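You operate a simulated robot arm through the tools that you are given. There is no shell and no other tool. Be economical: measure what you need, move in short steps, check, and stop when the job is done.

Carry out the task below with a simulated robot arm. There is one attempt and no reset: what you move stays moved.

TASK
Clamp the blue-ended rail, fit the brass block, then tray it.
Fine: at the green corner fence, orange clamp lever back open, rail into the purple tray with its block.
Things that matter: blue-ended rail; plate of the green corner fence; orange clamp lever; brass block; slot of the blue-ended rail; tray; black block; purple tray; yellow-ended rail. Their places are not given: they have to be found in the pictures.

It is judged by the outcome, as a careful person would: the job done as asked, and still so three seconds after it is handed in. It fails if anything else is knocked over, pushed out of place, dropped, spilled or broken.

THE ROBOT
A 7-joint arm with a two-finger parallel gripper, fixed in place. Base frame: the origin is at the foot of the arm, x ahead of it, y to its left, z up; the work surface is at about z = -0.08. Lengths are in m, angles in degrees, forces in N, time in s.
With the tool pointing down near the work surface it reaches from about 0.24 to 0.62 m from the base axis. Its first joint turns from -66.0 to 66.0 degrees. Payload 2.6 kg.
Tool frame: the origin (TCP) lies between the finger pads and is the grasp point; the fingertips stand 0.03 m ahead of it; z points along the fingers, y is the line along which they close. The gripper opens to 0.094 m. The fingers are 0.028 m wide and 0.01 m thick; the gripper's body (0.05 by 0.096 m) begins 0.055 m behind the TCP.
Orientation is that of the tool frame in the base frame, as a unit quaternion [w, x, y, z]. With the fingers straight down and closing along the base's y, the tool's x points along the base's -x, its y along +y and its z along -z.

THE INTERFACE
- The arm moves only by the tool send_rows. Its argument "deltas" is a list of rows, each a list of 7 numbers: the shift along the base's x, y, z in m, then the turn, a rotation vector about the base's x, y, z in rad, then the finger opening in m, from 0 to 0.094. In form: [[x, y, z, rx, ry, rz, grip], ...]. A call has 1 to 10 rows; each row shifts and turns the commanded pose from where the row before left it. A row lasts 0.2 s, in which the tool goes at most 0.05 m and 8.6 degrees; a call with a longer step from one row to the next is refused whole, and so is a gripper value outside its range. A pose out of reach is approached as far as the arm can. The call stops where the force on the tool passes 90 N (or 10 N more than at its start, if that is more) or the arm is blocked; 0.2 s more then pass. The fingers move at their own pace (about 0.072 m/s each) and stop on an object; they squeeze with about 27 N. The grip force told is the motor's: it shows also when the fingers shut on nothing. Time passes only in rows, and 0.2 s behind the last, so rows that do not move let the fingers close. It gives the time, the measured TCP pose, the force on the tool (base axes), the opening and the grip force at its end, in the units of the frame above (readings bear some noise).
- Cameras (640 x 400 px; columns grow to the right, rows downward): "scene" is fixed at [0.0315, 0.4363, 0.5728]; the picture's right is [-0.79, -0.61, 0.00], its down [-0.33, 0.43, -0.84] and it looks along [0.52, -0.66, -0.54] (base axes); focal length 341 px, centre (320, 200). "wrist" rides on the gripper at [-0.037, 0, -0.058] in the tool frame; the picture's right is [0.00, -1.00, 0.00], its down [0.97, 0.00, -0.24] and it looks along [0.24, 0.00, 0.97] (tool axes); focal length 218 px, centre (320, 200).
- get_image(camera): a new picture of that camera. No time passes.
- probe_pixels(camera, pixels): for up to 12 pixels [column, row] of the newest picture of that camera ("zoom" is the newest enlarged one), the place [x, y, z] in the base frame of the surface seen there, good to about 0.003 m, but the place of the scene camera against the robot may be out by one fixed shift of up to 0.012 m in any direction. No time passes.
- zoom(camera, box): a new picture of the part [left, top, right, bottom] of that camera's present view, enlarged. No time passes.
- sign_off(): hands the job in; it is judged then, once.

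Work in short steps. Measure before you move; look again where a grasp or a placing could have gone wrong, and mend it. You have 80 turns and 46 pictures in all, the two below and enlarged ones among them. Open the gripper and draw the arm clear of the work before you hand the job in, unless the task says otherwise; then end with one line.

The tools are called after "Call:" by a JSON object that holds its "method" and its "body". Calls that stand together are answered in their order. send_rows: Moves the arm, as the interface text tells. Its arguments: {"type":"object","properties":{"deltas":{"type":"array","items":{"type":"array","items":{"type":"number"}}}},"required":["deltas"]} The other tools are called the same way: get_image (camera) takes a picture; probe_pixels (camera, pixels) gives the place of the surface under pixels of a picture; zoom (camera, box) takes an enlarged picture of a part of a camera's view; sign_off () hands the job in.

At the start:

```text
t: 0.0
eef_pos: [0.4148, -0.0812, 0.2579]
tcp_rot: [0.0, 0.0, 1.0, 0.0]
ft_force: [0.7, -0.5, 0.7]
opening: 0.0944
gripper_force: 0.0
```

scene: 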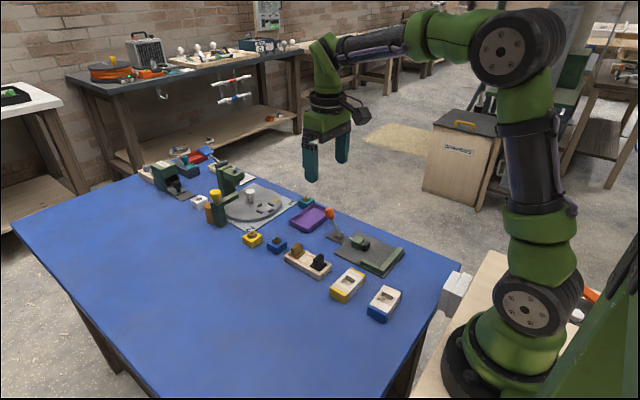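
wrist: 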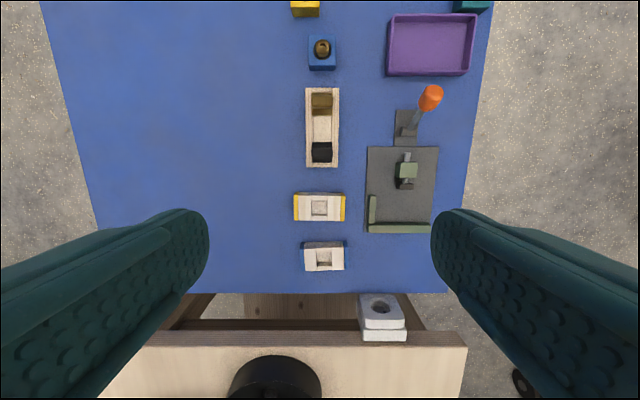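

I'll take enlarged views of the fixture, rails and blocks from both cameras.

Call:
{"method": "zoom", "body": {"camera": "wrist", "box": [280, 0, 500, 290]}}

Call:
{"method": "zoom", "body": {"camera": "scene", "box": [230, 190, 420, 330]}}

```text
1.38 times, centred on (390, 145) of wrist
```

zoom: 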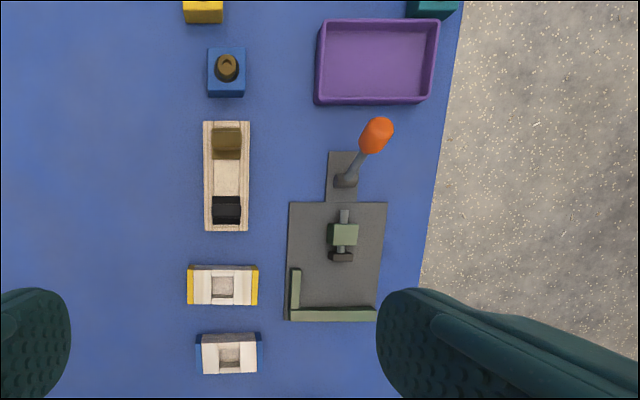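

```text
2.86 times, centred on (325, 260) of scene
```

zoom: 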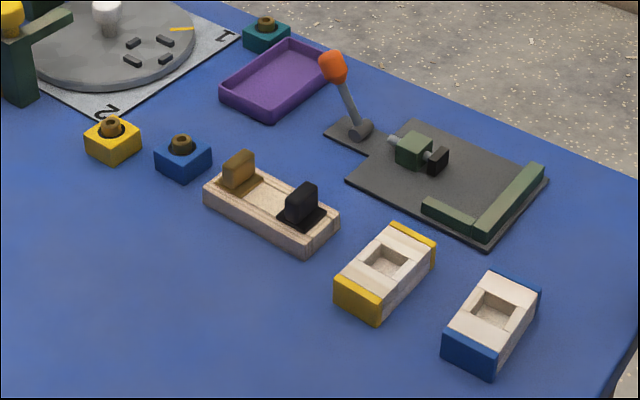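

Measuring the key points in the wrist view (not subject to the scene camera's shift).

Call:
{"method": "probe_pixels", "body": {"camera": "wrist", "pixels": [[306, 256], [342, 256], [324, 258], [324, 245], [324, 269], [320, 208], [322, 103], [321, 152], [321, 128], [432, 45], [392, 45], [470, 45]]}}

Call:
{"method": "probe_pixels", "body": {"camera": "wrist", "pixels": [[431, 93], [416, 117], [405, 130], [408, 171], [404, 184], [408, 157], [372, 210], [400, 229], [400, 205], [430, 160], [370, 228], [430, 229]]}}

Call:
{"method": "zoom", "body": {"camera": "wrist", "box": [290, 180, 360, 280]}}

Call:
{"method": "zoom", "body": {"camera": "scene", "box": [315, 200, 415, 280]}}

```text
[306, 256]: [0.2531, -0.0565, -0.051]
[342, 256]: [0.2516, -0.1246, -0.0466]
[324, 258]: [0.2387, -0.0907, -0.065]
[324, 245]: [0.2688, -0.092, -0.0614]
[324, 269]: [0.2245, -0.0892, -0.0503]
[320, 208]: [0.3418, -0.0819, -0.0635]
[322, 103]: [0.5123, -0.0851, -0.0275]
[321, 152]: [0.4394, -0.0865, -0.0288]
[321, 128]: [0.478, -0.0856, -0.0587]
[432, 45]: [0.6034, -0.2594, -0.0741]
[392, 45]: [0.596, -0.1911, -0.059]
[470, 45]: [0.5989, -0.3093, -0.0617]
```

```text
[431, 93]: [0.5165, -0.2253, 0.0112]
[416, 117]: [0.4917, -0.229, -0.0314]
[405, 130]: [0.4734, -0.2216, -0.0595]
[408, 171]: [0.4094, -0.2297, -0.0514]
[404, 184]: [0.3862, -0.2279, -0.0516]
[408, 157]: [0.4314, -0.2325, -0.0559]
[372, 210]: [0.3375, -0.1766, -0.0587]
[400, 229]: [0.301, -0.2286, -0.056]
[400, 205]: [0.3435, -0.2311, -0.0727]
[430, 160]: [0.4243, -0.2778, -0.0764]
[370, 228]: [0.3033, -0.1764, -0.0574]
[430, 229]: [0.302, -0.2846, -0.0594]
```

```text
4.00 times, centred on (325, 230) of wrist
```

zoom: 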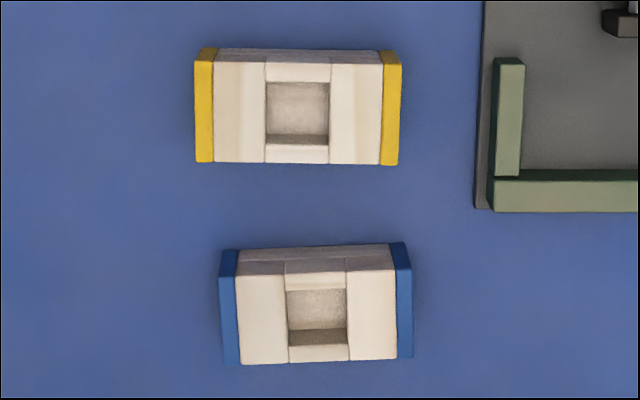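

```text
5.00 times, centred on (365, 240) of scene
```

zoom: 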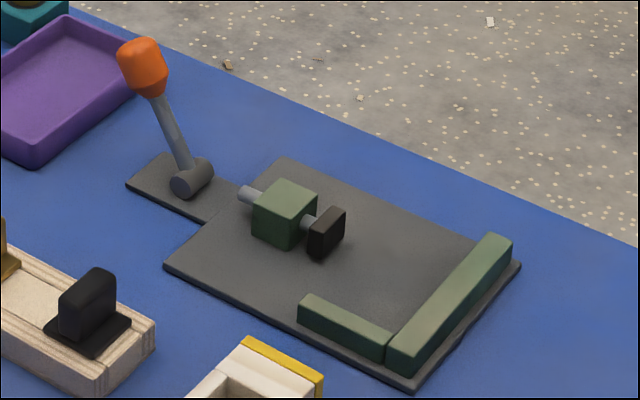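

Blue rail centre is about (0.250, -0.089), top z≈-0.048, yaw ≈ +2°. I rotate the tool about -88° so the fingers close across its width, moving above it for a closer look.

Call:
{"method": "send_rows", "body": {"deltas": [[-0.015, -0.001, -0.012, 0, 0, -0.1396, 0.09], [-0.015, -0.001, -0.012, 0, 0, -0.1396, 0.09], [-0.015, -0.001, -0.012, 0, 0, -0.1396, 0.09], [-0.015, -0.001, -0.012, 0, 0, -0.1396, 0.09], [-0.015, -0.001, -0.012, 0, 0, -0.1396, 0.09], [-0.015, -0.001, -0.012, 0, 0, -0.1396, 0.09], [-0.015, -0.001, -0.012, 0, 0, -0.1396, 0.09], [-0.015, -0.001, -0.012, 0, 0, -0.1396, 0.09], [-0.015, 0, -0.012, 0, 0, -0.1396, 0.09], [-0.015, 0, -0.012, 0, 0, -0.1396, 0.09]]}}

Call:
{"method": "send_rows", "body": {"deltas": [[-0.0148, 0, -0.018, 0, 0, -0.1396, 0.09], [0, 0, -0.02, 0, 0, 0, 0.09], [0, 0, 0, 0, 0, 0, 0.09]]}}

Call:
{"method": "get_image", "body": {"camera": "wrist"}}

```text
t: 2.2
eef_pos: [0.2631, -0.0903, 0.1386]
tcp_rot: [0.0, 0.643, 0.765, -0.001]
ft_force: [-0.3, 0.0, 0.5]
opening: 0.0898
gripper_force: 0.2
```

```text
t: 3.0
eef_pos: [0.2494, -0.0902, 0.0986]
tcp_rot: [0.0, 0.695, 0.719, 0.0]
ft_force: [-0.4, 0.2, 0.6]
opening: 0.0901
gripper_force: 0.0
```

```text
39 pictures are left
```

wrist: 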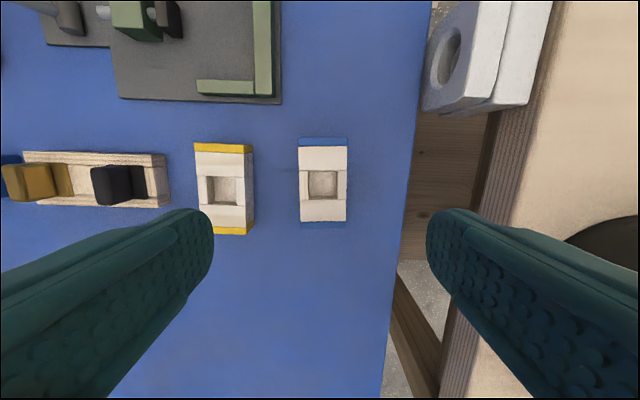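

The rail spans cols 298-348, rows 138-228. I probe its edges to fix centre, yaw and heights.

Call:
{"method": "probe_pixels", "body": {"camera": "wrist", "pixels": [[302, 158], [345, 158], [301, 212], [345, 212], [323, 140], [323, 224], [323, 185], [311, 185], [336, 185], [323, 175], [323, 196], [323, 166]]}}

Call:
{"method": "zoom", "body": {"camera": "wrist", "box": [260, 125, 390, 245]}}

```text
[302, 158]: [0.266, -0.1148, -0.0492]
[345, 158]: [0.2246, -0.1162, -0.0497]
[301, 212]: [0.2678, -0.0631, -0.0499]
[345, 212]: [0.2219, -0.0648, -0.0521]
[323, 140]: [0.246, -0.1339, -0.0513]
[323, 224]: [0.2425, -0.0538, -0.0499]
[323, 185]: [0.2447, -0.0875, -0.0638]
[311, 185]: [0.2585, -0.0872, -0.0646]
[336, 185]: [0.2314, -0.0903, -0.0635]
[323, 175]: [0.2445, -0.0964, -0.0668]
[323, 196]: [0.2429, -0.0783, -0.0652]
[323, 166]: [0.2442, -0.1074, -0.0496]
```

```text
3.33 times, centred on (325, 185) of wrist
```

zoom: 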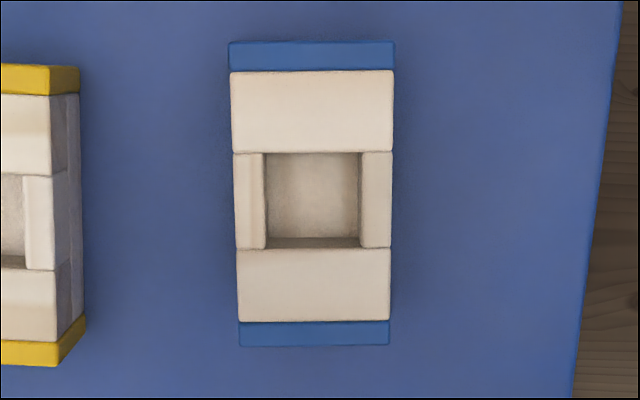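

Rail centre ≈ (0.2445, -0.090), already parallel to the tool. Before gripping I check fence/plate heights to choose a grip height that clears the fence.

Call:
{"method": "probe_pixels", "body": {"camera": "wrist", "pixels": [[225, 86], [262, 30], [262, 70], [210, 86], [230, 50], [190, 60], [245, 70], [277, 60], [360, 200], [170, 18], [135, 15], [253, 50]]}}

Call:
{"method": "send_rows", "body": {"deltas": [[-0.005, 0, -0.03, 0, 0, 0, 0.09], [0, 0, -0.04, 0, 0, 0, 0.09], [0, 0, -0.035, 0, 0, 0, 0.09], [0, 0, -0.0246, 0, 0, 0, 0.09], [0, 0, 0, 0, 0, 0, 0.09]]}}

```text
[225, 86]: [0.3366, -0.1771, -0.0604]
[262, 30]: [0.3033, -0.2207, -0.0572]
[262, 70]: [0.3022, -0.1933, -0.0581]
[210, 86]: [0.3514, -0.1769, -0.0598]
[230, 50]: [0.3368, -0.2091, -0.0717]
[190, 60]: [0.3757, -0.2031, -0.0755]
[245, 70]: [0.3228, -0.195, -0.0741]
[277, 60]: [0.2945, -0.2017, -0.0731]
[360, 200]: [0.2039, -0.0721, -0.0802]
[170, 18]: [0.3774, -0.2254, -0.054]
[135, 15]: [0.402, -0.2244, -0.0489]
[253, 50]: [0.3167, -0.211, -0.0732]
```

```text
t: 4.2
eef_pos: [0.2442, -0.0898, -0.0316]
tcp_rot: [0.0, 0.695, 0.719, 0.0]
ft_force: [0.0, -0.2, 0.1]
opening: 0.09
gripper_force: 0.0
```

Plate top ≈ -0.0735, fence top ≈ -0.0585; tips at -0.0616 will be ~3 mm above the fence when placed. Close and lift.

Call:
{"method": "send_rows", "body": {"deltas": [[0, 0, 0, 0, 0, 0, 0.03], [0, 0, 0, 0, 0, 0, 0.03], [0, 0, 0, 0, 0, 0, 0.03]]}}

Call:
{"method": "send_rows", "body": {"deltas": [[0, 0, 0.02, 0, 0, 0, 0.03], [0, 0, 0.03, 0, 0, 0, 0.03], [0, 0, 0.03, 0, 0, 0, 0.03], [0, 0, 0.03, 0, 0, 0, 0.03], [0, 0, 0, 0, 0, 0, 0.03]]}}

Call:
{"method": "get_image", "body": {"camera": "wrist"}}

```text
t: 5.0
eef_pos: [0.2449, -0.0906, -0.0302]
tcp_rot: [-0.001, 0.695, 0.719, 0.0]
ft_force: [0.5, 0.2, 0.4]
opening: 0.0452
gripper_force: 26.8
```

```text
t: 6.2
eef_pos: [0.2439, -0.0899, 0.0814]
tcp_rot: [0.0, 0.695, 0.719, 0.0]
ft_force: [0.7, -0.1, -1.0]
opening: 0.045
gripper_force: 27.0
```

```text
37 pictures are left
```

wrist: 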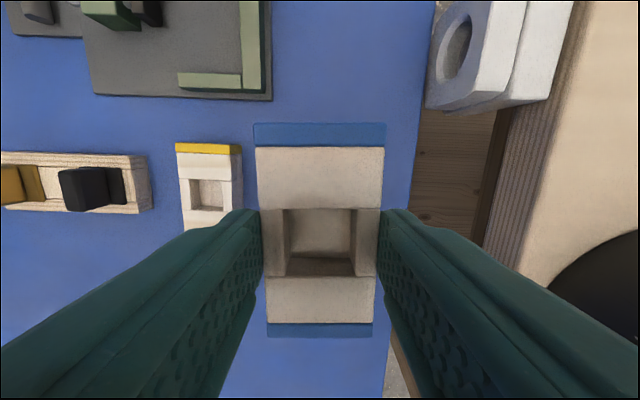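

Rail is held (0.045 wide, centred). I zoom on the fence to find its corner and yaw.

Call:
{"method": "zoom", "body": {"camera": "wrist", "box": [80, 0, 280, 110]}}

```text
3.20 times, centred on (180, 55) of wrist
```

zoom: 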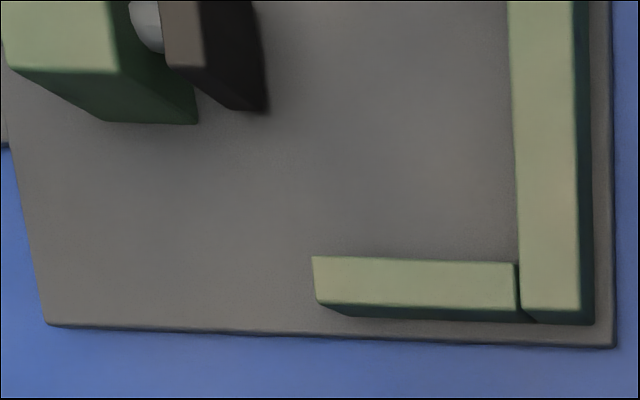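

The fence is square to the base; inner corner ≈ (0.312, -0.1814). I turn -1.94° and carry the rail above (0.338, -0.231), leaving ~4 mm from both fences.

Call:
{"method": "send_rows", "body": {"deltas": [[0.0186, -0.0284, 0, 0, 0, -0.0068, 0.03], [0.0186, -0.0284, 0, 0, 0, -0.0068, 0.03], [0.0186, -0.0284, 0, 0, 0, -0.0068, 0.03], [0.0186, -0.0284, 0, 0, 0, -0.0068, 0.03], [0.0186, -0.0282, 0, 0, 0, -0.0067, 0.03], [0, 0, -0.03, 0, 0, 0, 0.03], [0, 0, -0.03, 0, 0, 0, 0.03], [0, 0, -0.02, 0, 0, 0, 0.03], [0, 0, 0, 0, 0, 0, 0.03]]}}

Call:
{"method": "get_image", "body": {"camera": "wrist"}}

Call:
{"method": "zoom", "body": {"camera": "scene", "box": [300, 190, 420, 290]}}

```text
t: 8.2
eef_pos: [0.3377, -0.2315, -0.0001]
tcp_rot: [0.001, 0.706, 0.708, 0.0]
ft_force: [-0.3, 0.6, -0.7]
opening: 0.0449
gripper_force: 26.9
```

```text
35 pictures are left
```

wrist: 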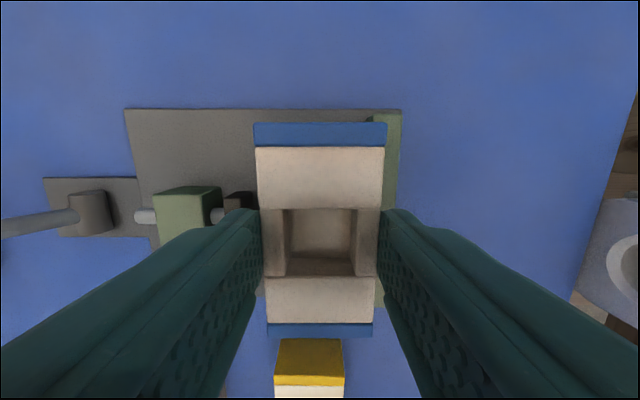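

```text
4.00 times, centred on (360, 240) of scene
```

zoom: 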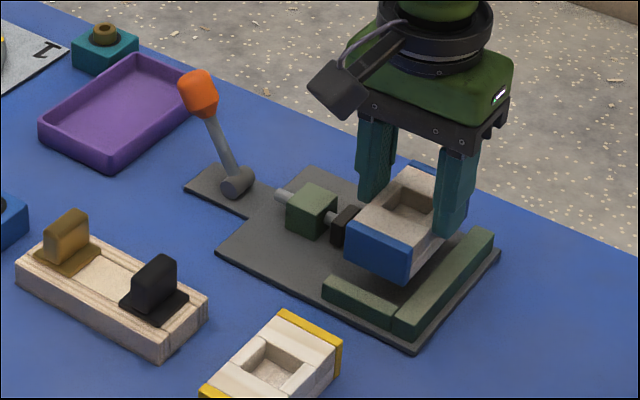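

Placement looks clear of fences and pad. Lower onto the plate.

Call:
{"method": "send_rows", "body": {"deltas": [[0, 0, -0.012, 0, 0, 0, 0.03], [0, 0, -0.008, 0, 0, 0, 0.03], [0, 0, -0.003, 0, 0, 0, 0.03], [0, 0, 0, 0, 0, 0, 0.03]]}}

```text
t: 9.2
eef_pos: [0.337, -0.233, -0.0215]
tcp_rot: [0.0, 0.706, 0.708, 0.0]
ft_force: [-0.2, -0.3, -1.2]
opening: 0.0448
gripper_force: 27.4
```

No contact yet (~2 mm above plate). Go 1.5 mm lower, then ease toward -x to meet the long fence.

Call:
{"method": "send_rows", "body": {"deltas": [[0, 0, -0.0015, 0, 0, 0, 0.03], [-0.001, 0, 0, 0, 0, 0, 0.03], [-0.001, 0, 0, 0, 0, 0, 0.03], [-0.001, 0, 0, 0, 0, 0, 0.03], [0, 0, 0, 0, 0, 0, 0.03]]}}

Call:
{"method": "send_rows", "body": {"deltas": [[0, 0.001, 0, 0, 0, 0, 0.03], [0, 0.001, 0, 0, 0, 0, 0.03], [0, 0.001, 0, 0, 0, 0, 0.03], [0, 0, 0, 0, 0, 0, 0.03]]}}

```text
t: 10.4
eef_pos: [0.3345, -0.2315, -0.0245]
tcp_rot: [0.0, 0.707, 0.707, 0.0]
ft_force: [0.4, 0.3, -0.7]
opening: 0.0451
gripper_force: 27.4
```

```text
t: 11.4
eef_pos: [0.334, -0.2283, -0.0239]
tcp_rot: [0.001, 0.706, 0.708, 0.001]
ft_force: [3.0, -1.2, -1.1]
opening: 0.0451
gripper_force: 26.6
```

Fx rises (3 N), the rail is just touching the long fence. Continue toward +y.

Call:
{"method": "send_rows", "body": {"deltas": [[0, 0.001, 0, 0, 0, 0, 0.03], [0, 0.001, 0, 0, 0, 0, 0.03], [0, 0, 0, 0, 0, 0, 0.03]]}}

Call:
{"method": "get_image", "body": {"camera": "wrist"}}

```text
t: 12.2
eef_pos: [0.3346, -0.227, -0.024]
tcp_rot: [0.001, 0.706, 0.708, 0.0]
ft_force: [6.0, -3.3, -3.4]
opening: 0.0449
gripper_force: 27.3
```

```text
33 pictures are left
```

wrist: 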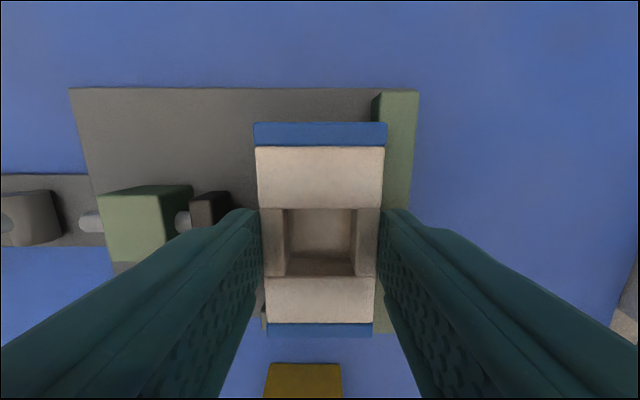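

Both fences seem to be touched (Fx 6, Fy -3.3). One more 1 mm nudge to confirm seating.

Call:
{"method": "send_rows", "body": {"deltas": [[0, 0.001, -0.0005, 0, 0, 0, 0.03], [-0.0005, 0.001, 0, 0, 0, 0, 0.03], [0, 0, 0, 0, 0, 0, 0.03]]}}

Call:
{"method": "zoom", "body": {"camera": "scene", "box": [340, 215, 420, 285]}}

```text
t: 13.0
eef_pos: [0.3341, -0.2266, -0.0237]
tcp_rot: [0.002, 0.706, 0.708, -0.001]
ft_force: [8.7, -18.4, 1.2]
opening: 0.045
gripper_force: 26.9
```

```text
5.71 times, centred on (380, 250) of scene
```

zoom: 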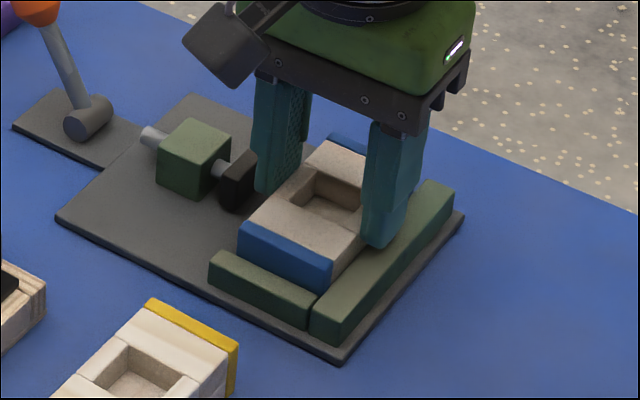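

Seated in the corner (Fy -18 N). Open slightly (pad is near) and lift clear.

Call:
{"method": "send_rows", "body": {"deltas": [[0, 0, 0, 0, 0, 0, 0.054], [0, 0, 0, 0, 0, 0, 0.054], [0, 0, 0.01, 0, 0, 0, 0.054], [0, 0, 0.03, 0, 0, 0, 0.054], [0, 0, 0.04, 0, 0, 0, 0.06], [0, 0, 0.04, 0, 0, 0, 0.06], [0, 0, 0, 0, 0, 0, 0.03], [0, 0, 0, 0, 0, 0, 0]]}}

Call:
{"method": "get_image", "body": {"camera": "wrist"}}

Call:
{"method": "zoom", "body": {"camera": "wrist", "box": [0, 70, 420, 330]}}

```text
t: 14.8
eef_pos: [0.3345, -0.2236, 0.0966]
tcp_rot: [-0.001, 0.706, 0.708, 0.0]
ft_force: [0.4, -0.4, 0.0]
opening: 0.0001
gripper_force: 19.7
```

```text
31 pictures are left
```

wrist: 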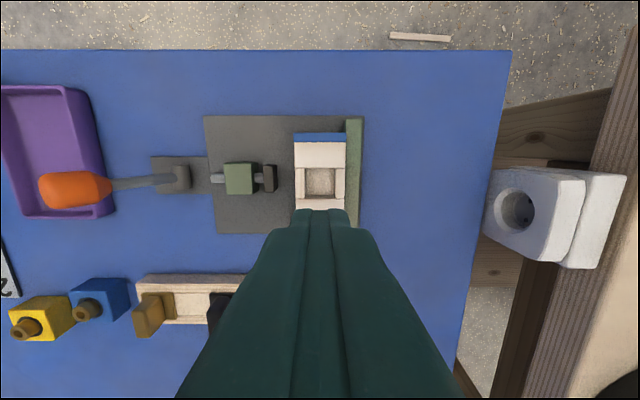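

```text
1.52 times, centred on (210, 200) of wrist
```

zoom: 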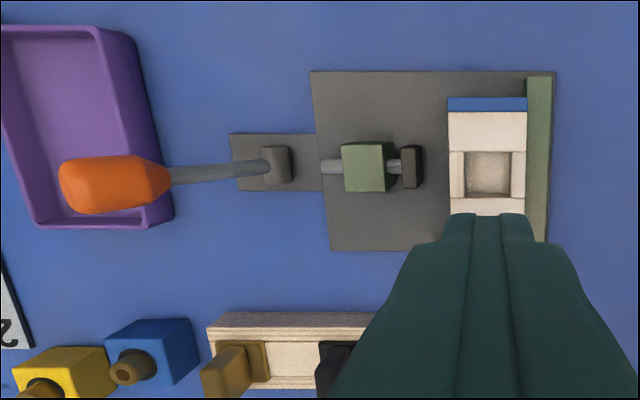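

Rail sits against the long fence. Now measure the lever from this view.

Call:
{"method": "probe_pixels", "body": {"camera": "wrist", "pixels": [[48, 190], [70, 190], [90, 188], [104, 187], [130, 183], [165, 179], [183, 178], [70, 176], [70, 204], [272, 178], [240, 178], [302, 180]]}}

```text
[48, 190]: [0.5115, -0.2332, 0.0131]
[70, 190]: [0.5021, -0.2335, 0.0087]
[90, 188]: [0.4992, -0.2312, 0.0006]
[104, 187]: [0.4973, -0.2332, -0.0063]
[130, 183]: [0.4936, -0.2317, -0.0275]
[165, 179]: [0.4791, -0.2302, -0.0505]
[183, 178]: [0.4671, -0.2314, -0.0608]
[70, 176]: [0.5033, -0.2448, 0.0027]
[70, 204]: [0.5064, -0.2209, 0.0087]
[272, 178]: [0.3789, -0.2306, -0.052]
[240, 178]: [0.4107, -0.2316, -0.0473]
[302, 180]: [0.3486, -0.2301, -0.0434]
```

Lever: axis at y≈-0.231, pivot ≈ (0.472, z -0.066), handle leaning toward +x. I take the closed fingers over to its far side (x≈0.55) and lower.

Call:
{"method": "send_rows", "body": {"deltas": [[0.045, -0.002, 0.005, 0, 0, 0, 0], [0.045, -0.002, 0, 0, 0, 0, 0], [0.045, -0.002, 0, 0, 0, 0, 0], [0.045, -0.001, 0, 0, 0, 0, 0], [0.0355, 0, 0, 0, 0, 0, 0], [0, 0, -0.04, 0, 0, 0, 0], [0, 0, -0.045, 0, 0, 0, 0], [0, 0, 0, 0, 0, 0, 0]]}}

Call:
{"method": "zoom", "body": {"camera": "scene", "box": [280, 170, 400, 270]}}

```text
t: 16.6
eef_pos: [0.5498, -0.2323, 0.0137]
tcp_rot: [0.0, 0.707, 0.708, 0.0]
ft_force: [0.8, 0.5, 0.2]
opening: 0.0
gripper_force: 26.7
```

```text
4.00 times, centred on (340, 220) of scene
```

zoom: 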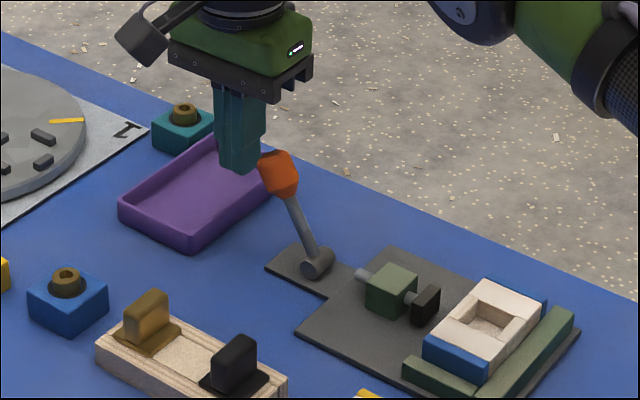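

Fingers stand behind the handle. Push toward -x in 1 cm steps.

Call:
{"method": "send_rows", "body": {"deltas": [[-0.01, 0, 0, 0, 0, 0, 0], [-0.01, 0, 0, 0, 0, 0, 0], [-0.01, 0, 0, 0, 0, 0, 0], [-0.01, 0, 0, 0, 0, 0, 0], [-0.01, 0, 0, 0, 0, 0, 0], [0, 0, 0, 0, 0, 0, 0]]}}

Call:
{"method": "zoom", "body": {"camera": "scene", "box": [280, 170, 400, 270]}}

```text
t: 18.0
eef_pos: [0.4974, -0.2315, 0.0131]
tcp_rot: [-0.002, 0.707, 0.708, -0.002]
ft_force: [-0.9, 0.0, -0.1]
opening: 0.0
gripper_force: 26.6
```

```text
4.00 times, centred on (340, 220) of scene
```

zoom: 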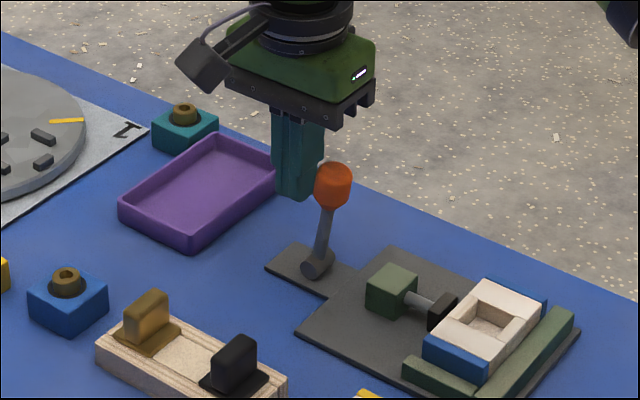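

The lever moves easily and the plunger is advancing toward the rail. Keep pushing.

Call:
{"method": "send_rows", "body": {"deltas": [[-0.008, 0, 0, 0, 0, 0, 0], [-0.008, 0, 0, 0, 0, 0, 0], [-0.008, 0, 0, 0, 0, 0, 0], [0, 0, 0, 0, 0, 0, 0]]}}

Call:
{"method": "zoom", "body": {"camera": "scene", "box": [280, 170, 400, 270]}}

```text
t: 19.0
eef_pos: [0.4754, -0.2314, 0.0152]
tcp_rot: [0.0, 0.706, 0.708, 0.0]
ft_force: [0.4, -0.5, 0.5]
opening: 0.0
gripper_force: 26.9
```

```text
4.00 times, centred on (340, 220) of scene
```

zoom: 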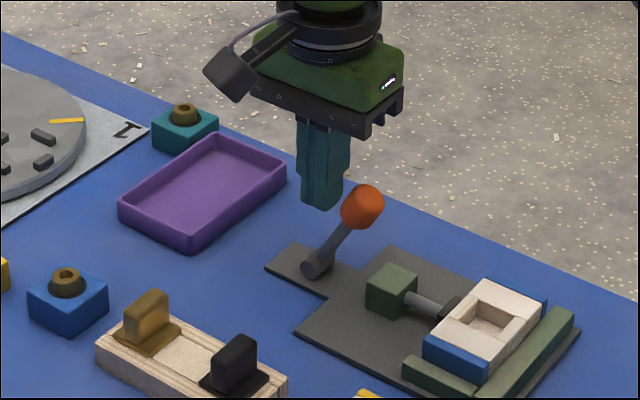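

The lever has snapped forward and the pad is on the rail. A small further push confirms it is at its stop.

Call:
{"method": "send_rows", "body": {"deltas": [[-0.006, 0, 0, 0, 0, 0, 0], [-0.006, 0, 0, 0, 0, 0, 0], [-0.006, 0, 0, 0, 0, 0, 0], [0, 0, 0, 0, 0, 0, 0]]}}

Call:
{"method": "zoom", "body": {"camera": "scene", "box": [300, 190, 400, 270]}}

```text
t: 20.0
eef_pos: [0.4623, -0.2303, 0.0157]
tcp_rot: [0.006, 0.703, 0.711, 0.003]
ft_force: [54.3, -9.6, -40.7]
opening: 0.0001
gripper_force: 26.5
```

```text
5.00 times, centred on (350, 230) of scene
```

zoom: 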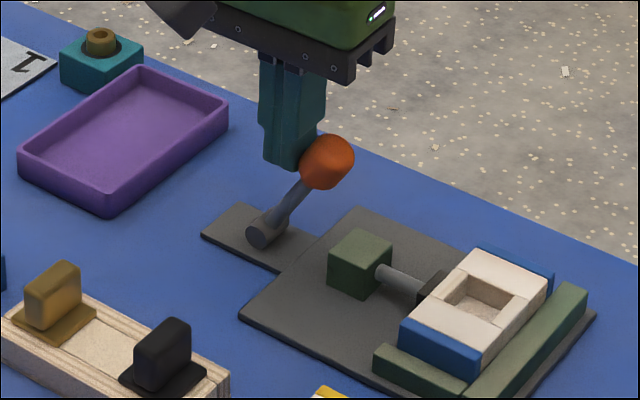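

Stopped at 54 N: clamp closed. Back off, rise, and move to look at the wooden holder with the brass block.

Call:
{"method": "send_rows", "body": {"deltas": [[0.02, 0, 0, 0, 0, 0, 0], [0, 0, 0.035, 0, 0, 0, 0], [0, 0, 0.035, 0, 0, 0, 0], [0, 0, 0.03, 0, 0, 0, 0], [0.007, 0.043, 0, 0, 0, 0, 0.04], [0.007, 0.043, 0, 0, 0, 0, 0.08], [0.008, 0.044, 0, 0, 0, 0, 0.09], [0, 0, 0, 0, 0, 0, 0.09]]}}

Call:
{"method": "get_image", "body": {"camera": "wrist"}}

```text
t: 21.8
eef_pos: [0.5001, -0.1023, 0.1168]
tcp_rot: [0.0, 0.706, 0.708, 0.0]
ft_force: [0.9, -0.5, -0.6]
opening: 0.0898
gripper_force: 0.1
```

```text
25 pictures are left
```

wrist: 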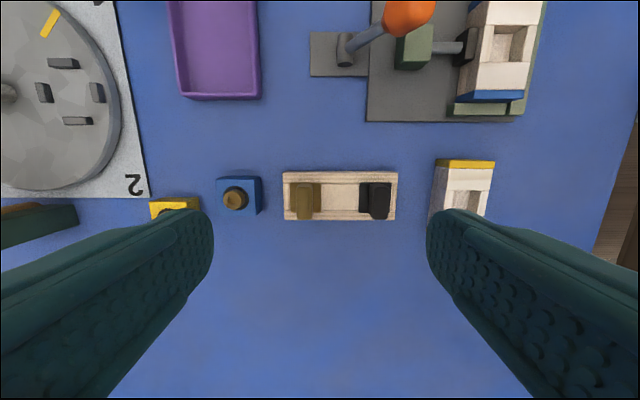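

Call:
{"method": "zoom", "body": {"camera": "wrist", "box": [275, 160, 405, 235]}}

Call:
{"method": "probe_pixels", "body": {"camera": "wrist", "pixels": [[301, 190], [301, 212], [306, 200], [318, 190], [318, 207], [340, 197], [380, 205], [292, 185], [340, 176], [340, 215], [305, 218], [311, 214]]}}

Call:
{"method": "zoom", "body": {"camera": "scene", "box": [280, 235, 340, 280]}}

```text
4.92 times, centred on (340, 198) of wrist
```

zoom: 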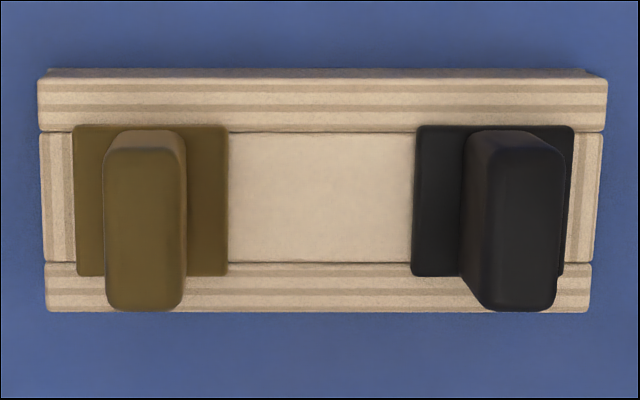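

```text
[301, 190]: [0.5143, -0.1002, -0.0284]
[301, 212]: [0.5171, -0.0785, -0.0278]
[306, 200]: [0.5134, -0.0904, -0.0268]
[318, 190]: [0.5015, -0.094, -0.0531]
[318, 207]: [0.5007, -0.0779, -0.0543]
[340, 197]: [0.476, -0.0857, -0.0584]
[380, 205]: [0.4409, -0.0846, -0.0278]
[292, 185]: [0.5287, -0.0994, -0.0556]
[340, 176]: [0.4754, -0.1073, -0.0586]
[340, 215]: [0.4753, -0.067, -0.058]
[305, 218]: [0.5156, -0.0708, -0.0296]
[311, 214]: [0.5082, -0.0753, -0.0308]
```

```text
8.89 times, centred on (310, 258) of scene
```

zoom: 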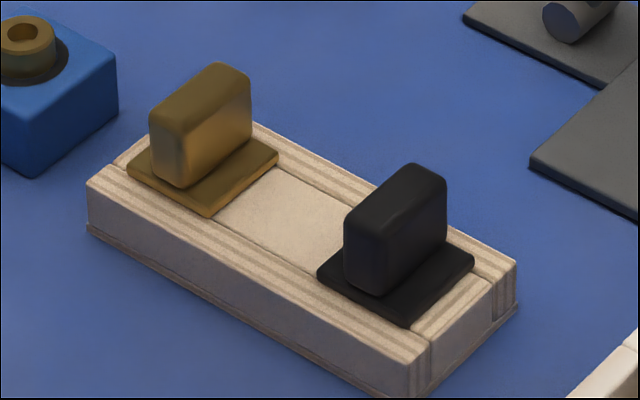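

Brass block centre ≈ (0.515, -0.084): fin ~16 mm thick along x, top z≈-0.028, flange top ≈ -0.054. Descend with fingers straddling the fin.

Call:
{"method": "send_rows", "body": {"deltas": [[0.015, 0.017, 0, 0, 0, 0, 0.05], [0, 0, -0.045, 0, 0, 0, 0.05], [0, 0, -0.045, 0, 0, 0, 0.05], [0, 0, -0.035, 0, 0, 0, 0.05], [0, 0, -0.011, 0, 0, 0, 0.05], [0, 0, 0, 0, 0, 0, 0.05]]}}

Call:
{"method": "send_rows", "body": {"deltas": [[0, 0, 0, 0, 0, 0, 0.03], [0, 0, 0, 0, 0, 0, 0.0], [0, 0, 0, 0, 0, 0, 0.0]]}}

```text
t: 23.2
eef_pos: [0.5135, -0.0845, -0.0196]
tcp_rot: [0.0, 0.707, 0.707, 0.0]
ft_force: [0.0, 0.4, 0.4]
opening: 0.0499
gripper_force: 0.1
```

```text
t: 24.0
eef_pos: [0.514, -0.0843, -0.0206]
tcp_rot: [0.0, 0.706, 0.708, 0.0]
ft_force: [0.1, -0.4, 0.1]
opening: 0.015
gripper_force: 27.0
```

Gripped at 0.015. Lift straight up slowly.

Call:
{"method": "send_rows", "body": {"deltas": [[0, 0, 0.01, 0, 0, 0, 0], [0, 0, 0.02, 0, 0, 0, 0], [0, 0, 0.03, 0, 0, 0, 0], [0, 0, 0.03, 0, 0, 0, 0], [0, 0, 0.03, 0, 0, 0, 0], [0, 0, 0, 0, 0, 0, 0]]}}

Call:
{"method": "get_image", "body": {"camera": "wrist"}}

Call:
{"method": "zoom", "body": {"camera": "scene", "box": [260, 180, 360, 280]}}

```text
t: 25.4
eef_pos: [0.5156, -0.0845, 0.1009]
tcp_rot: [0.0, 0.706, 0.708, 0.0]
ft_force: [0.5, -0.6, -0.8]
opening: 0.015
gripper_force: 26.9
```

```text
22 pictures are left
```

wrist: 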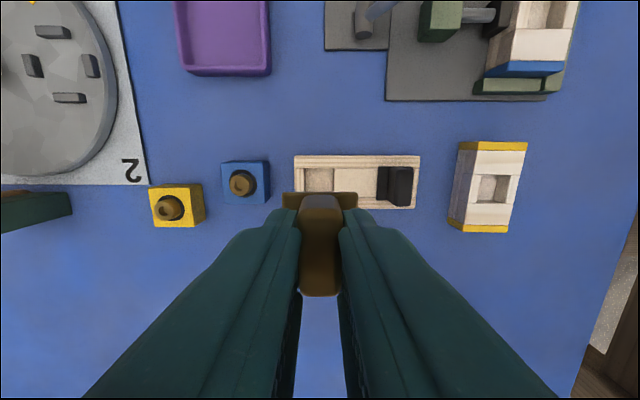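

```text
4.00 times, centred on (310, 230) of scene
```

zoom: 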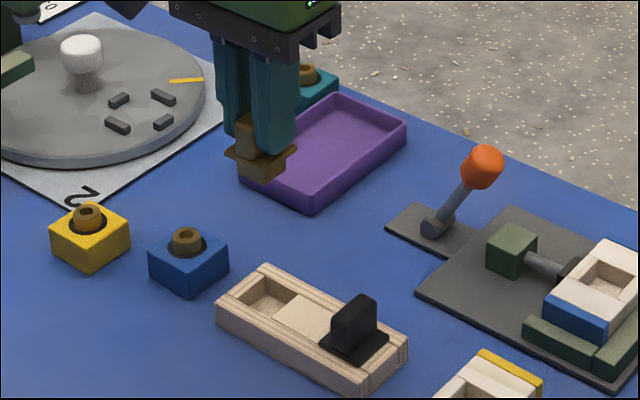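

The block has a body below its flange that fits the slot. Carry it high over to just beside the clamped rail so I can measure the slot.

Call:
{"method": "send_rows", "body": {"deltas": [[-0.0362, -0.0232, 0, 0, 0, 0, 0], [-0.0362, -0.0232, 0, 0, 0, 0, 0], [-0.0362, -0.0232, 0, 0, 0, 0, 0], [-0.0362, -0.0232, 0, 0, 0, 0, 0], [-0.0362, -0.0232, 0, 0, 0, 0, 0], [0, 0, 0, 0, 0, 0, 0], [0, 0, 0, 0, 0, 0, 0]]}}

Call:
{"method": "get_image", "body": {"camera": "wrist"}}

Call:
{"method": "zoom", "body": {"camera": "wrist", "box": [240, 90, 400, 210]}}

```text
t: 27.0
eef_pos: [0.3354, -0.1998, 0.0998]
tcp_rot: [0.0, 0.707, 0.707, 0.0]
ft_force: [-0.1, -0.3, -0.6]
opening: 0.0153
gripper_force: 26.9
```

```text
20 pictures are left
```

wrist: 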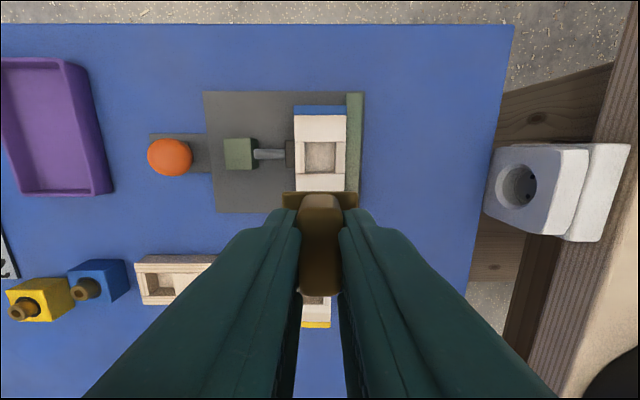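

```text
3.33 times, centred on (320, 150) of wrist
```

zoom: 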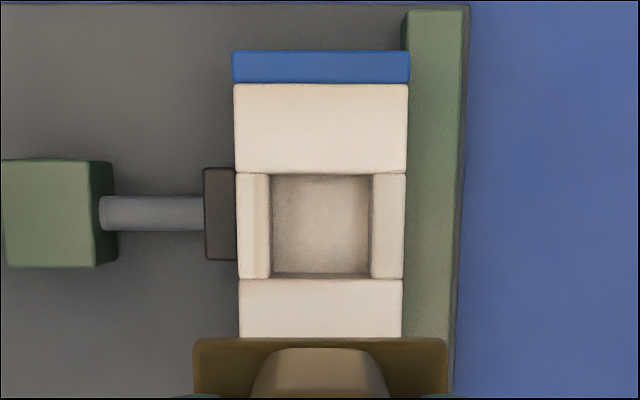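

Slot centre ≈ (0.334, -0.2265), aligned in x with the tool. Move over it and lower until the block's body is just above the slot, then look.

Call:
{"method": "send_rows", "body": {"deltas": [[0, -0.026, 0, 0, 0, 0, 0], [0, 0, -0.03, 0, 0, 0, 0], [0, 0, -0.03, 0, 0, 0, 0], [0, 0, -0.024, 0, 0, 0, 0], [0, 0, 0, 0, 0, 0, 0], [0, 0, 0, 0, 0, 0, 0]]}}

Call:
{"method": "zoom", "body": {"camera": "scene", "box": [340, 210, 420, 280]}}

Call:
{"method": "get_image", "body": {"camera": "wrist"}}

```text
t: 28.4
eef_pos: [0.3351, -0.227, 0.0155]
tcp_rot: [0.0, 0.706, 0.708, 0.0]
ft_force: [0.2, -0.3, -0.8]
opening: 0.0152
gripper_force: 27.0
```

```text
5.71 times, centred on (380, 245) of scene
```

zoom: 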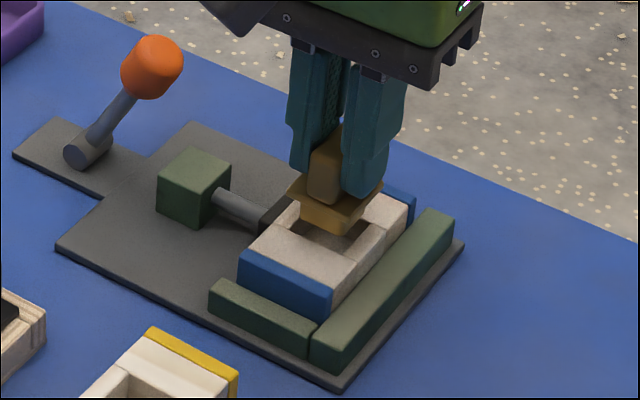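

```text
17 pictures are left
```

wrist: 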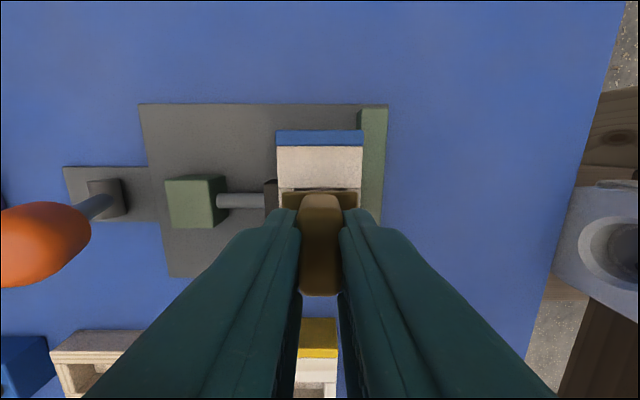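

Aligned over the slot. Lower in 2–3 mm steps, watching the force.

Call:
{"method": "send_rows", "body": {"deltas": [[0, 0, -0.003, 0, 0, 0, 0], [0, 0, -0.003, 0, 0, 0, 0], [0, 0, -0.002, 0, 0, 0, 0], [0, 0, -0.002, 0, 0, 0, 0], [0, 0, 0, 0, 0, 0, 0]]}}

```text
t: 29.6
eef_pos: [0.3329, -0.2274, 0.0053]
tcp_rot: [0.0, 0.707, 0.707, 0.0]
ft_force: [-0.9, 0.4, -0.6]
opening: 0.0151
gripper_force: 26.6
```

Call:
{"method": "send_rows", "body": {"deltas": [[0, 0, -0.002, 0, 0, 0, 0], [0, 0, -0.002, 0, 0, 0, 0], [0, 0, -0.002, 0, 0, 0, 0], [0, 0, -0.002, 0, 0, 0, 0], [0, 0, -0.002, 0, 0, 0, 0], [0, 0, 0, 0, 0, 0, 0]]}}

Call:
{"method": "zoom", "body": {"camera": "scene", "box": [340, 210, 420, 280]}}

```text
t: 31.0
eef_pos: [0.3328, -0.2272, -0.0046]
tcp_rot: [0.0, 0.707, 0.707, 0.0]
ft_force: [0.6, -0.2, -0.7]
opening: 0.015
gripper_force: 26.5
```

```text
5.71 times, centred on (380, 245) of scene
```

zoom: 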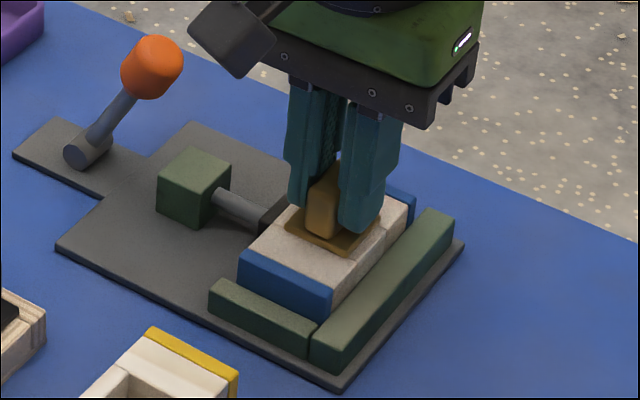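

It slid into the slot; push the last bit until contact, to seat the flange.

Call:
{"method": "send_rows", "body": {"deltas": [[0, 0, -0.001, 0, 0, 0, 0], [0, 0, -0.001, 0, 0, 0, 0], [0, 0, -0.001, 0, 0, 0, 0], [0, 0, 0, 0, 0, 0, 0]]}}

```text
t: 32.0
eef_pos: [0.3335, -0.2269, -0.0068]
tcp_rot: [0.001, 0.707, 0.707, 0.0]
ft_force: [-5.7, 0.7, 20.8]
opening: 0.0154
gripper_force: 27.1
```

Seated (21 N). Release, rise, and look at the block and the closed lever.

Call:
{"method": "send_rows", "body": {"deltas": [[0, 0, 0.0015, 0, 0, 0, 0.045], [0, 0, 0, 0, 0, 0, 0.045], [0, 0, 0, 0, 0, 0, 0.045], [0, 0, 0.03, 0, 0, 0, 0.045], [0, 0, 0.04, 0, 0, 0, 0.045], [0, 0, 0.04, 0, 0, 0, 0.0], [0, 0, 0, 0, 0, 0, 0], [0, 0, 0, 0, 0, 0, 0]]}}

Call:
{"method": "get_image", "body": {"camera": "wrist"}}

Call:
{"method": "probe_pixels", "body": {"camera": "wrist", "pixels": [[160, 180], [175, 180], [185, 178], [145, 180], [165, 165], [165, 195], [320, 165], [320, 180]]}}

```text
t: 33.8
eef_pos: [0.3322, -0.2274, 0.1043]
tcp_rot: [0.0, 0.706, 0.708, 0.0]
ft_force: [-0.6, -0.6, -0.8]
opening: 0.0005
gripper_force: 27.4
```

```text
15 pictures are left
```

wrist: 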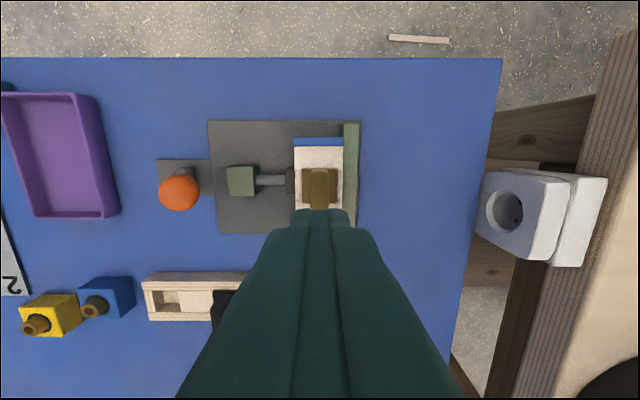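

```text
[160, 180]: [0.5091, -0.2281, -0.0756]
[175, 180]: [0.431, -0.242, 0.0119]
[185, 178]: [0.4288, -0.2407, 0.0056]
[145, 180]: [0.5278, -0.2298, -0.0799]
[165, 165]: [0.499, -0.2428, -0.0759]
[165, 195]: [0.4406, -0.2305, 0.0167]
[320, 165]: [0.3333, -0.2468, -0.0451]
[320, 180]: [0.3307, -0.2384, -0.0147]
```

Brass block is fitted. The closed handle is at x≈0.42–0.455; I go down on its -x side (x≈0.395) with closed fingers.

Call:
{"method": "send_rows", "body": {"deltas": [[0.031, -0.0025, 0, 0, 0, 0, 0], [0.03, -0.0025, 0, 0, 0, 0, 0], [0, 0, -0.045, 0, 0, 0, 0], [0, 0, -0.044, 0, 0, 0, 0], [0, 0, 0, 0, 0, 0, 0]]}}

Call:
{"method": "send_rows", "body": {"deltas": [[0.01, 0, 0, 0, 0, 0, 0], [0.01, 0, 0, 0, 0, 0, 0], [0.01, 0, 0, 0, 0, 0, 0], [0.01, 0, 0, 0, 0, 0, 0], [0.01, 0, 0, 0, 0, 0, 0], [0, 0, 0, 0, 0, 0, 0]]}}

Call:
{"method": "zoom", "body": {"camera": "scene", "box": [300, 190, 400, 270]}}

```text
t: 35.0
eef_pos: [0.3943, -0.2307, 0.0149]
tcp_rot: [0.0, 0.707, 0.707, 0.0]
ft_force: [-0.5, 0.2, 0.6]
opening: 0.0001
gripper_force: 26.7
```

```text
t: 36.4
eef_pos: [0.4439, -0.2305, 0.0145]
tcp_rot: [-0.001, 0.707, 0.707, 0.0]
ft_force: [-0.2, -0.8, 0.9]
opening: 0.0
gripper_force: 27.1
```

```text
5.00 times, centred on (350, 230) of scene
```

zoom: 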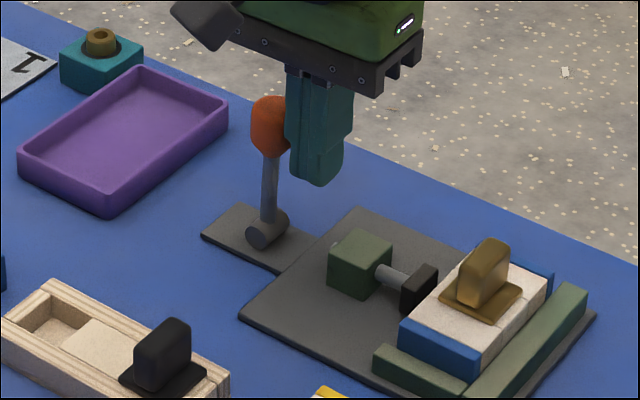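

The plunger is retracting; continue pushing to the open stop.

Call:
{"method": "send_rows", "body": {"deltas": [[0.01, 0, 0, 0, 0, 0, 0], [0.01, 0, 0, 0, 0, 0, 0], [0.01, 0, 0, 0, 0, 0, 0], [0.006, 0, 0, 0, 0, 0, 0], [0.004, 0, 0, 0, 0, 0, 0], [0, 0, 0, 0, 0, 0, 0]]}}

Call:
{"method": "zoom", "body": {"camera": "scene", "box": [300, 190, 400, 270]}}

```text
t: 37.8
eef_pos: [0.4844, -0.2317, 0.0148]
tcp_rot: [0.0, 0.706, 0.708, 0.0]
ft_force: [0.1, 0.1, 0.3]
opening: 0.0
gripper_force: 26.5
```

```text
5.00 times, centred on (350, 230) of scene
```

zoom: 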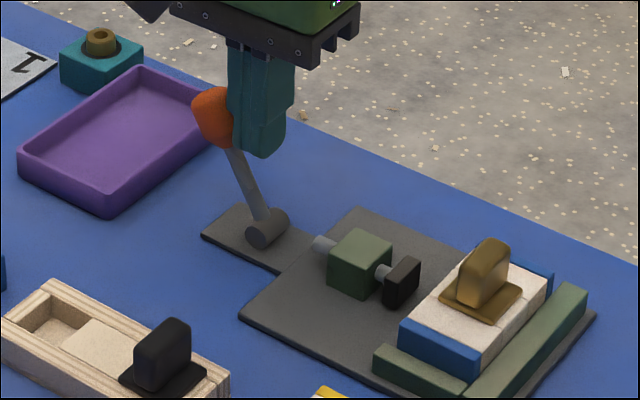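

Lever is back to its start lean. A further small push checks the stop.

Call:
{"method": "send_rows", "body": {"deltas": [[0.004, 0, 0, 0, 0, 0, 0], [0.004, 0, 0, 0, 0, 0, 0], [0, 0, 0, 0, 0, 0, 0]]}}

```text
t: 38.6
eef_pos: [0.4887, -0.2312, 0.0137]
tcp_rot: [-0.007, 0.71, 0.705, -0.002]
ft_force: [-47.0, 10.5, 28.2]
opening: 0.0
gripper_force: 26.7
```

Hard stop (47 N): lever fully open. Back off, rise, and measure the tray from here.

Call:
{"method": "send_rows", "body": {"deltas": [[-0.03, 0, 0, 0, 0, 0, 0], [0, 0, 0.045, 0, 0, 0, 0], [0, 0, 0.045, 0, 0, 0, 0], [0, 0, 0.04, 0, 0, 0, 0], [0, 0, 0, 0, 0, 0, 0]]}}

Call:
{"method": "get_image", "body": {"camera": "wrist"}}

```text
t: 39.8
eef_pos: [0.463, -0.2305, 0.1464]
tcp_rot: [0.0, 0.706, 0.708, 0.0]
ft_force: [0.2, -0.1, -0.6]
opening: 0.0001
gripper_force: 27.3
```

```text
12 pictures are left
```

wrist: 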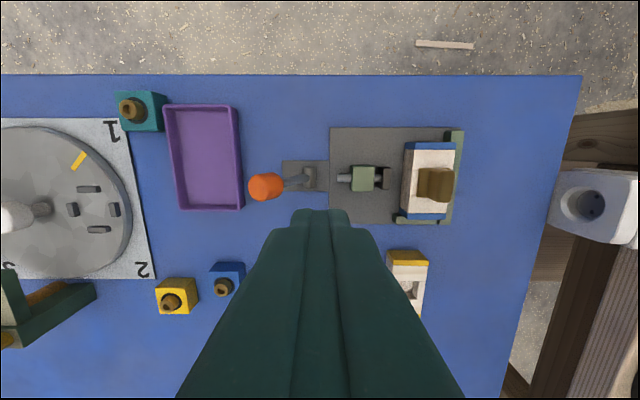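

Call:
{"method": "probe_pixels", "body": {"camera": "wrist", "pixels": [[205, 155], [237, 110], [241, 206], [168, 110], [184, 208], [228, 112], [231, 200], [175, 115], [190, 200], [205, 106], [212, 208], [128, 112]]}}

Call:
{"method": "zoom", "body": {"camera": "wrist", "box": [150, 90, 310, 220]}}

```text
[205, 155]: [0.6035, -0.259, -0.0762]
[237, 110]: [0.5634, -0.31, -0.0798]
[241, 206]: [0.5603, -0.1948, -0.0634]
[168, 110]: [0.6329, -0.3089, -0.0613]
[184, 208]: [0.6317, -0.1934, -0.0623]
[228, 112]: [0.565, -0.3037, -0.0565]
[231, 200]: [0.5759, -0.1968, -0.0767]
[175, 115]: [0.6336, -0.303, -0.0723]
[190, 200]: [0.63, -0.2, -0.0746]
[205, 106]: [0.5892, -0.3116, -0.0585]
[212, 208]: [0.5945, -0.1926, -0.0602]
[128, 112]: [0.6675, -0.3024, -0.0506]
```

```text
3.08 times, centred on (230, 155) of wrist
```

zoom: 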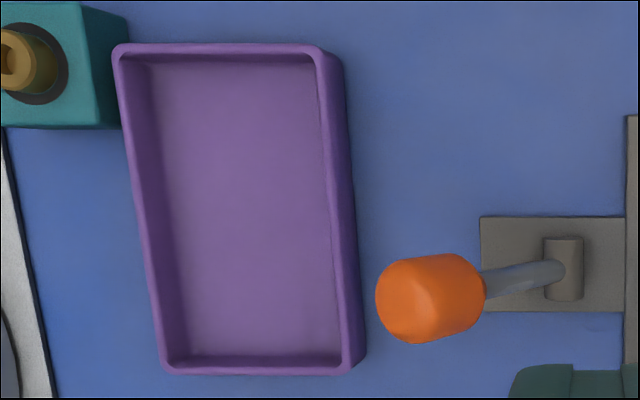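

Tray interior ≈ x 0.566–0.636, y -0.308…-0.198, floor -0.076; the rail must go at about (0.597, -0.25), which is at the edge of reach. I test that reach empty-handed first (fingers stay above the floor).

Call:
{"method": "send_rows", "body": {"deltas": [[0.044, -0.005, 0, 0, 0, 0, 0], [0.044, -0.005, 0, 0, 0, 0, 0], [0.043, -0.005, 0, 0, 0, 0, 0], [0, 0, -0.045, 0, 0, 0, 0], [0, 0, -0.045, 0, 0, 0, 0], [0, 0, -0.045, 0, 0, 0, 0], [0, 0, -0.025, 0, 0, 0, 0], [0, 0, 0, 0, 0, 0, 0], [0, 0, 0, 0, 0, 0, 0]]}}

```text
t: 41.8
eef_pos: [0.5592, -0.2416, -0.0167]
tcp_rot: [0.0, 0.707, 0.708, 0.0]
ft_force: [0.4, 1.0, 0.6]
opening: 0.0
gripper_force: 26.7
out of reach, approached as far as the arm can: row 3
```

Row 3 was clipped at height; see how far it reaches from here at low height.

Call:
{"method": "send_rows", "body": {"deltas": [[0.01, 0, 0, 0, 0, 0, 0], [0.01, 0, 0, 0, 0, 0, 0], [0.01, 0, 0, 0, 0, 0, 0], [0.005, 0, 0, 0, 0, 0, 0], [0, 0, 0, 0, 0, 0, 0]]}}

```text
t: 43.0
eef_pos: [0.5733, -0.2408, -0.0147]
tcp_rot: [0.0, 0.706, 0.708, 0.0]
ft_force: [0.1, -0.6, 0.0]
opening: 0.0
gripper_force: 26.7
out of reach, approached as far as the arm can: row 2, 3
```

Limit is about r = 0.622 m with a vertical tool. Tilting about x (fingers toward -y) keeps the pads flat on the rail sides while extending reach; I test with a 20° tilt.

Call:
{"method": "send_rows", "body": {"deltas": [[-0.005, 0.005, 0.005, -0.1163, 0, 0, 0], [0, 0, 0, -0.1163, 0, 0, 0], [0, 0, 0, -0.1164, 0, 0, 0], [0.01, 0, 0, 0, 0, 0, 0], [0.008, -0.005, 0, 0, 0, 0, 0], [0.005, -0.005, 0, 0, 0, 0, 0], [0.005, 0, 0, 0, 0, 0, 0], [0, 0, 0, 0, 0, 0, 0]]}}

```text
t: 44.8
eef_pos: [0.5955, -0.2456, -0.0107]
tcp_rot: [0.123, 0.696, 0.697, -0.123]
ft_force: [-0.1, -0.6, 0.1]
opening: 0.0001
gripper_force: 26.9
```

It works: (0.5955, -0.2456) reached. Check a few mm of margin.

Call:
{"method": "send_rows", "body": {"deltas": [[0.003, -0.003, -0.01, 0, 0, 0, 0], [0, -0.002, 0, 0, 0, 0, 0], [0, 0, 0, 0, 0, 0, 0]]}}

```text
t: 45.6
eef_pos: [0.5949, -0.2459, -0.0214]
tcp_rot: [0.123, 0.696, 0.697, -0.123]
ft_force: [1.0, 0.3, 0.4]
opening: 0.0
gripper_force: 27.1
out of reach, approached as far as the arm can: row 1
```

That's right at the limit; add 5° more tilt and retry.

Call:
{"method": "send_rows", "body": {"deltas": [[0, 0, 0, -0.0873, 0, 0, 0], [0.003, 0, 0, 0, 0, 0, 0], [0, -0.004, 0, 0, 0, 0, 0], [0, 0, 0, 0, 0, 0, 0]]}}

```text
t: 46.6
eef_pos: [0.5968, -0.2491, -0.0222]
tcp_rot: [0.153, 0.69, 0.691, -0.153]
ft_force: [-0.1, 0.0, 0.3]
opening: 0.0
gripper_force: 26.8
```

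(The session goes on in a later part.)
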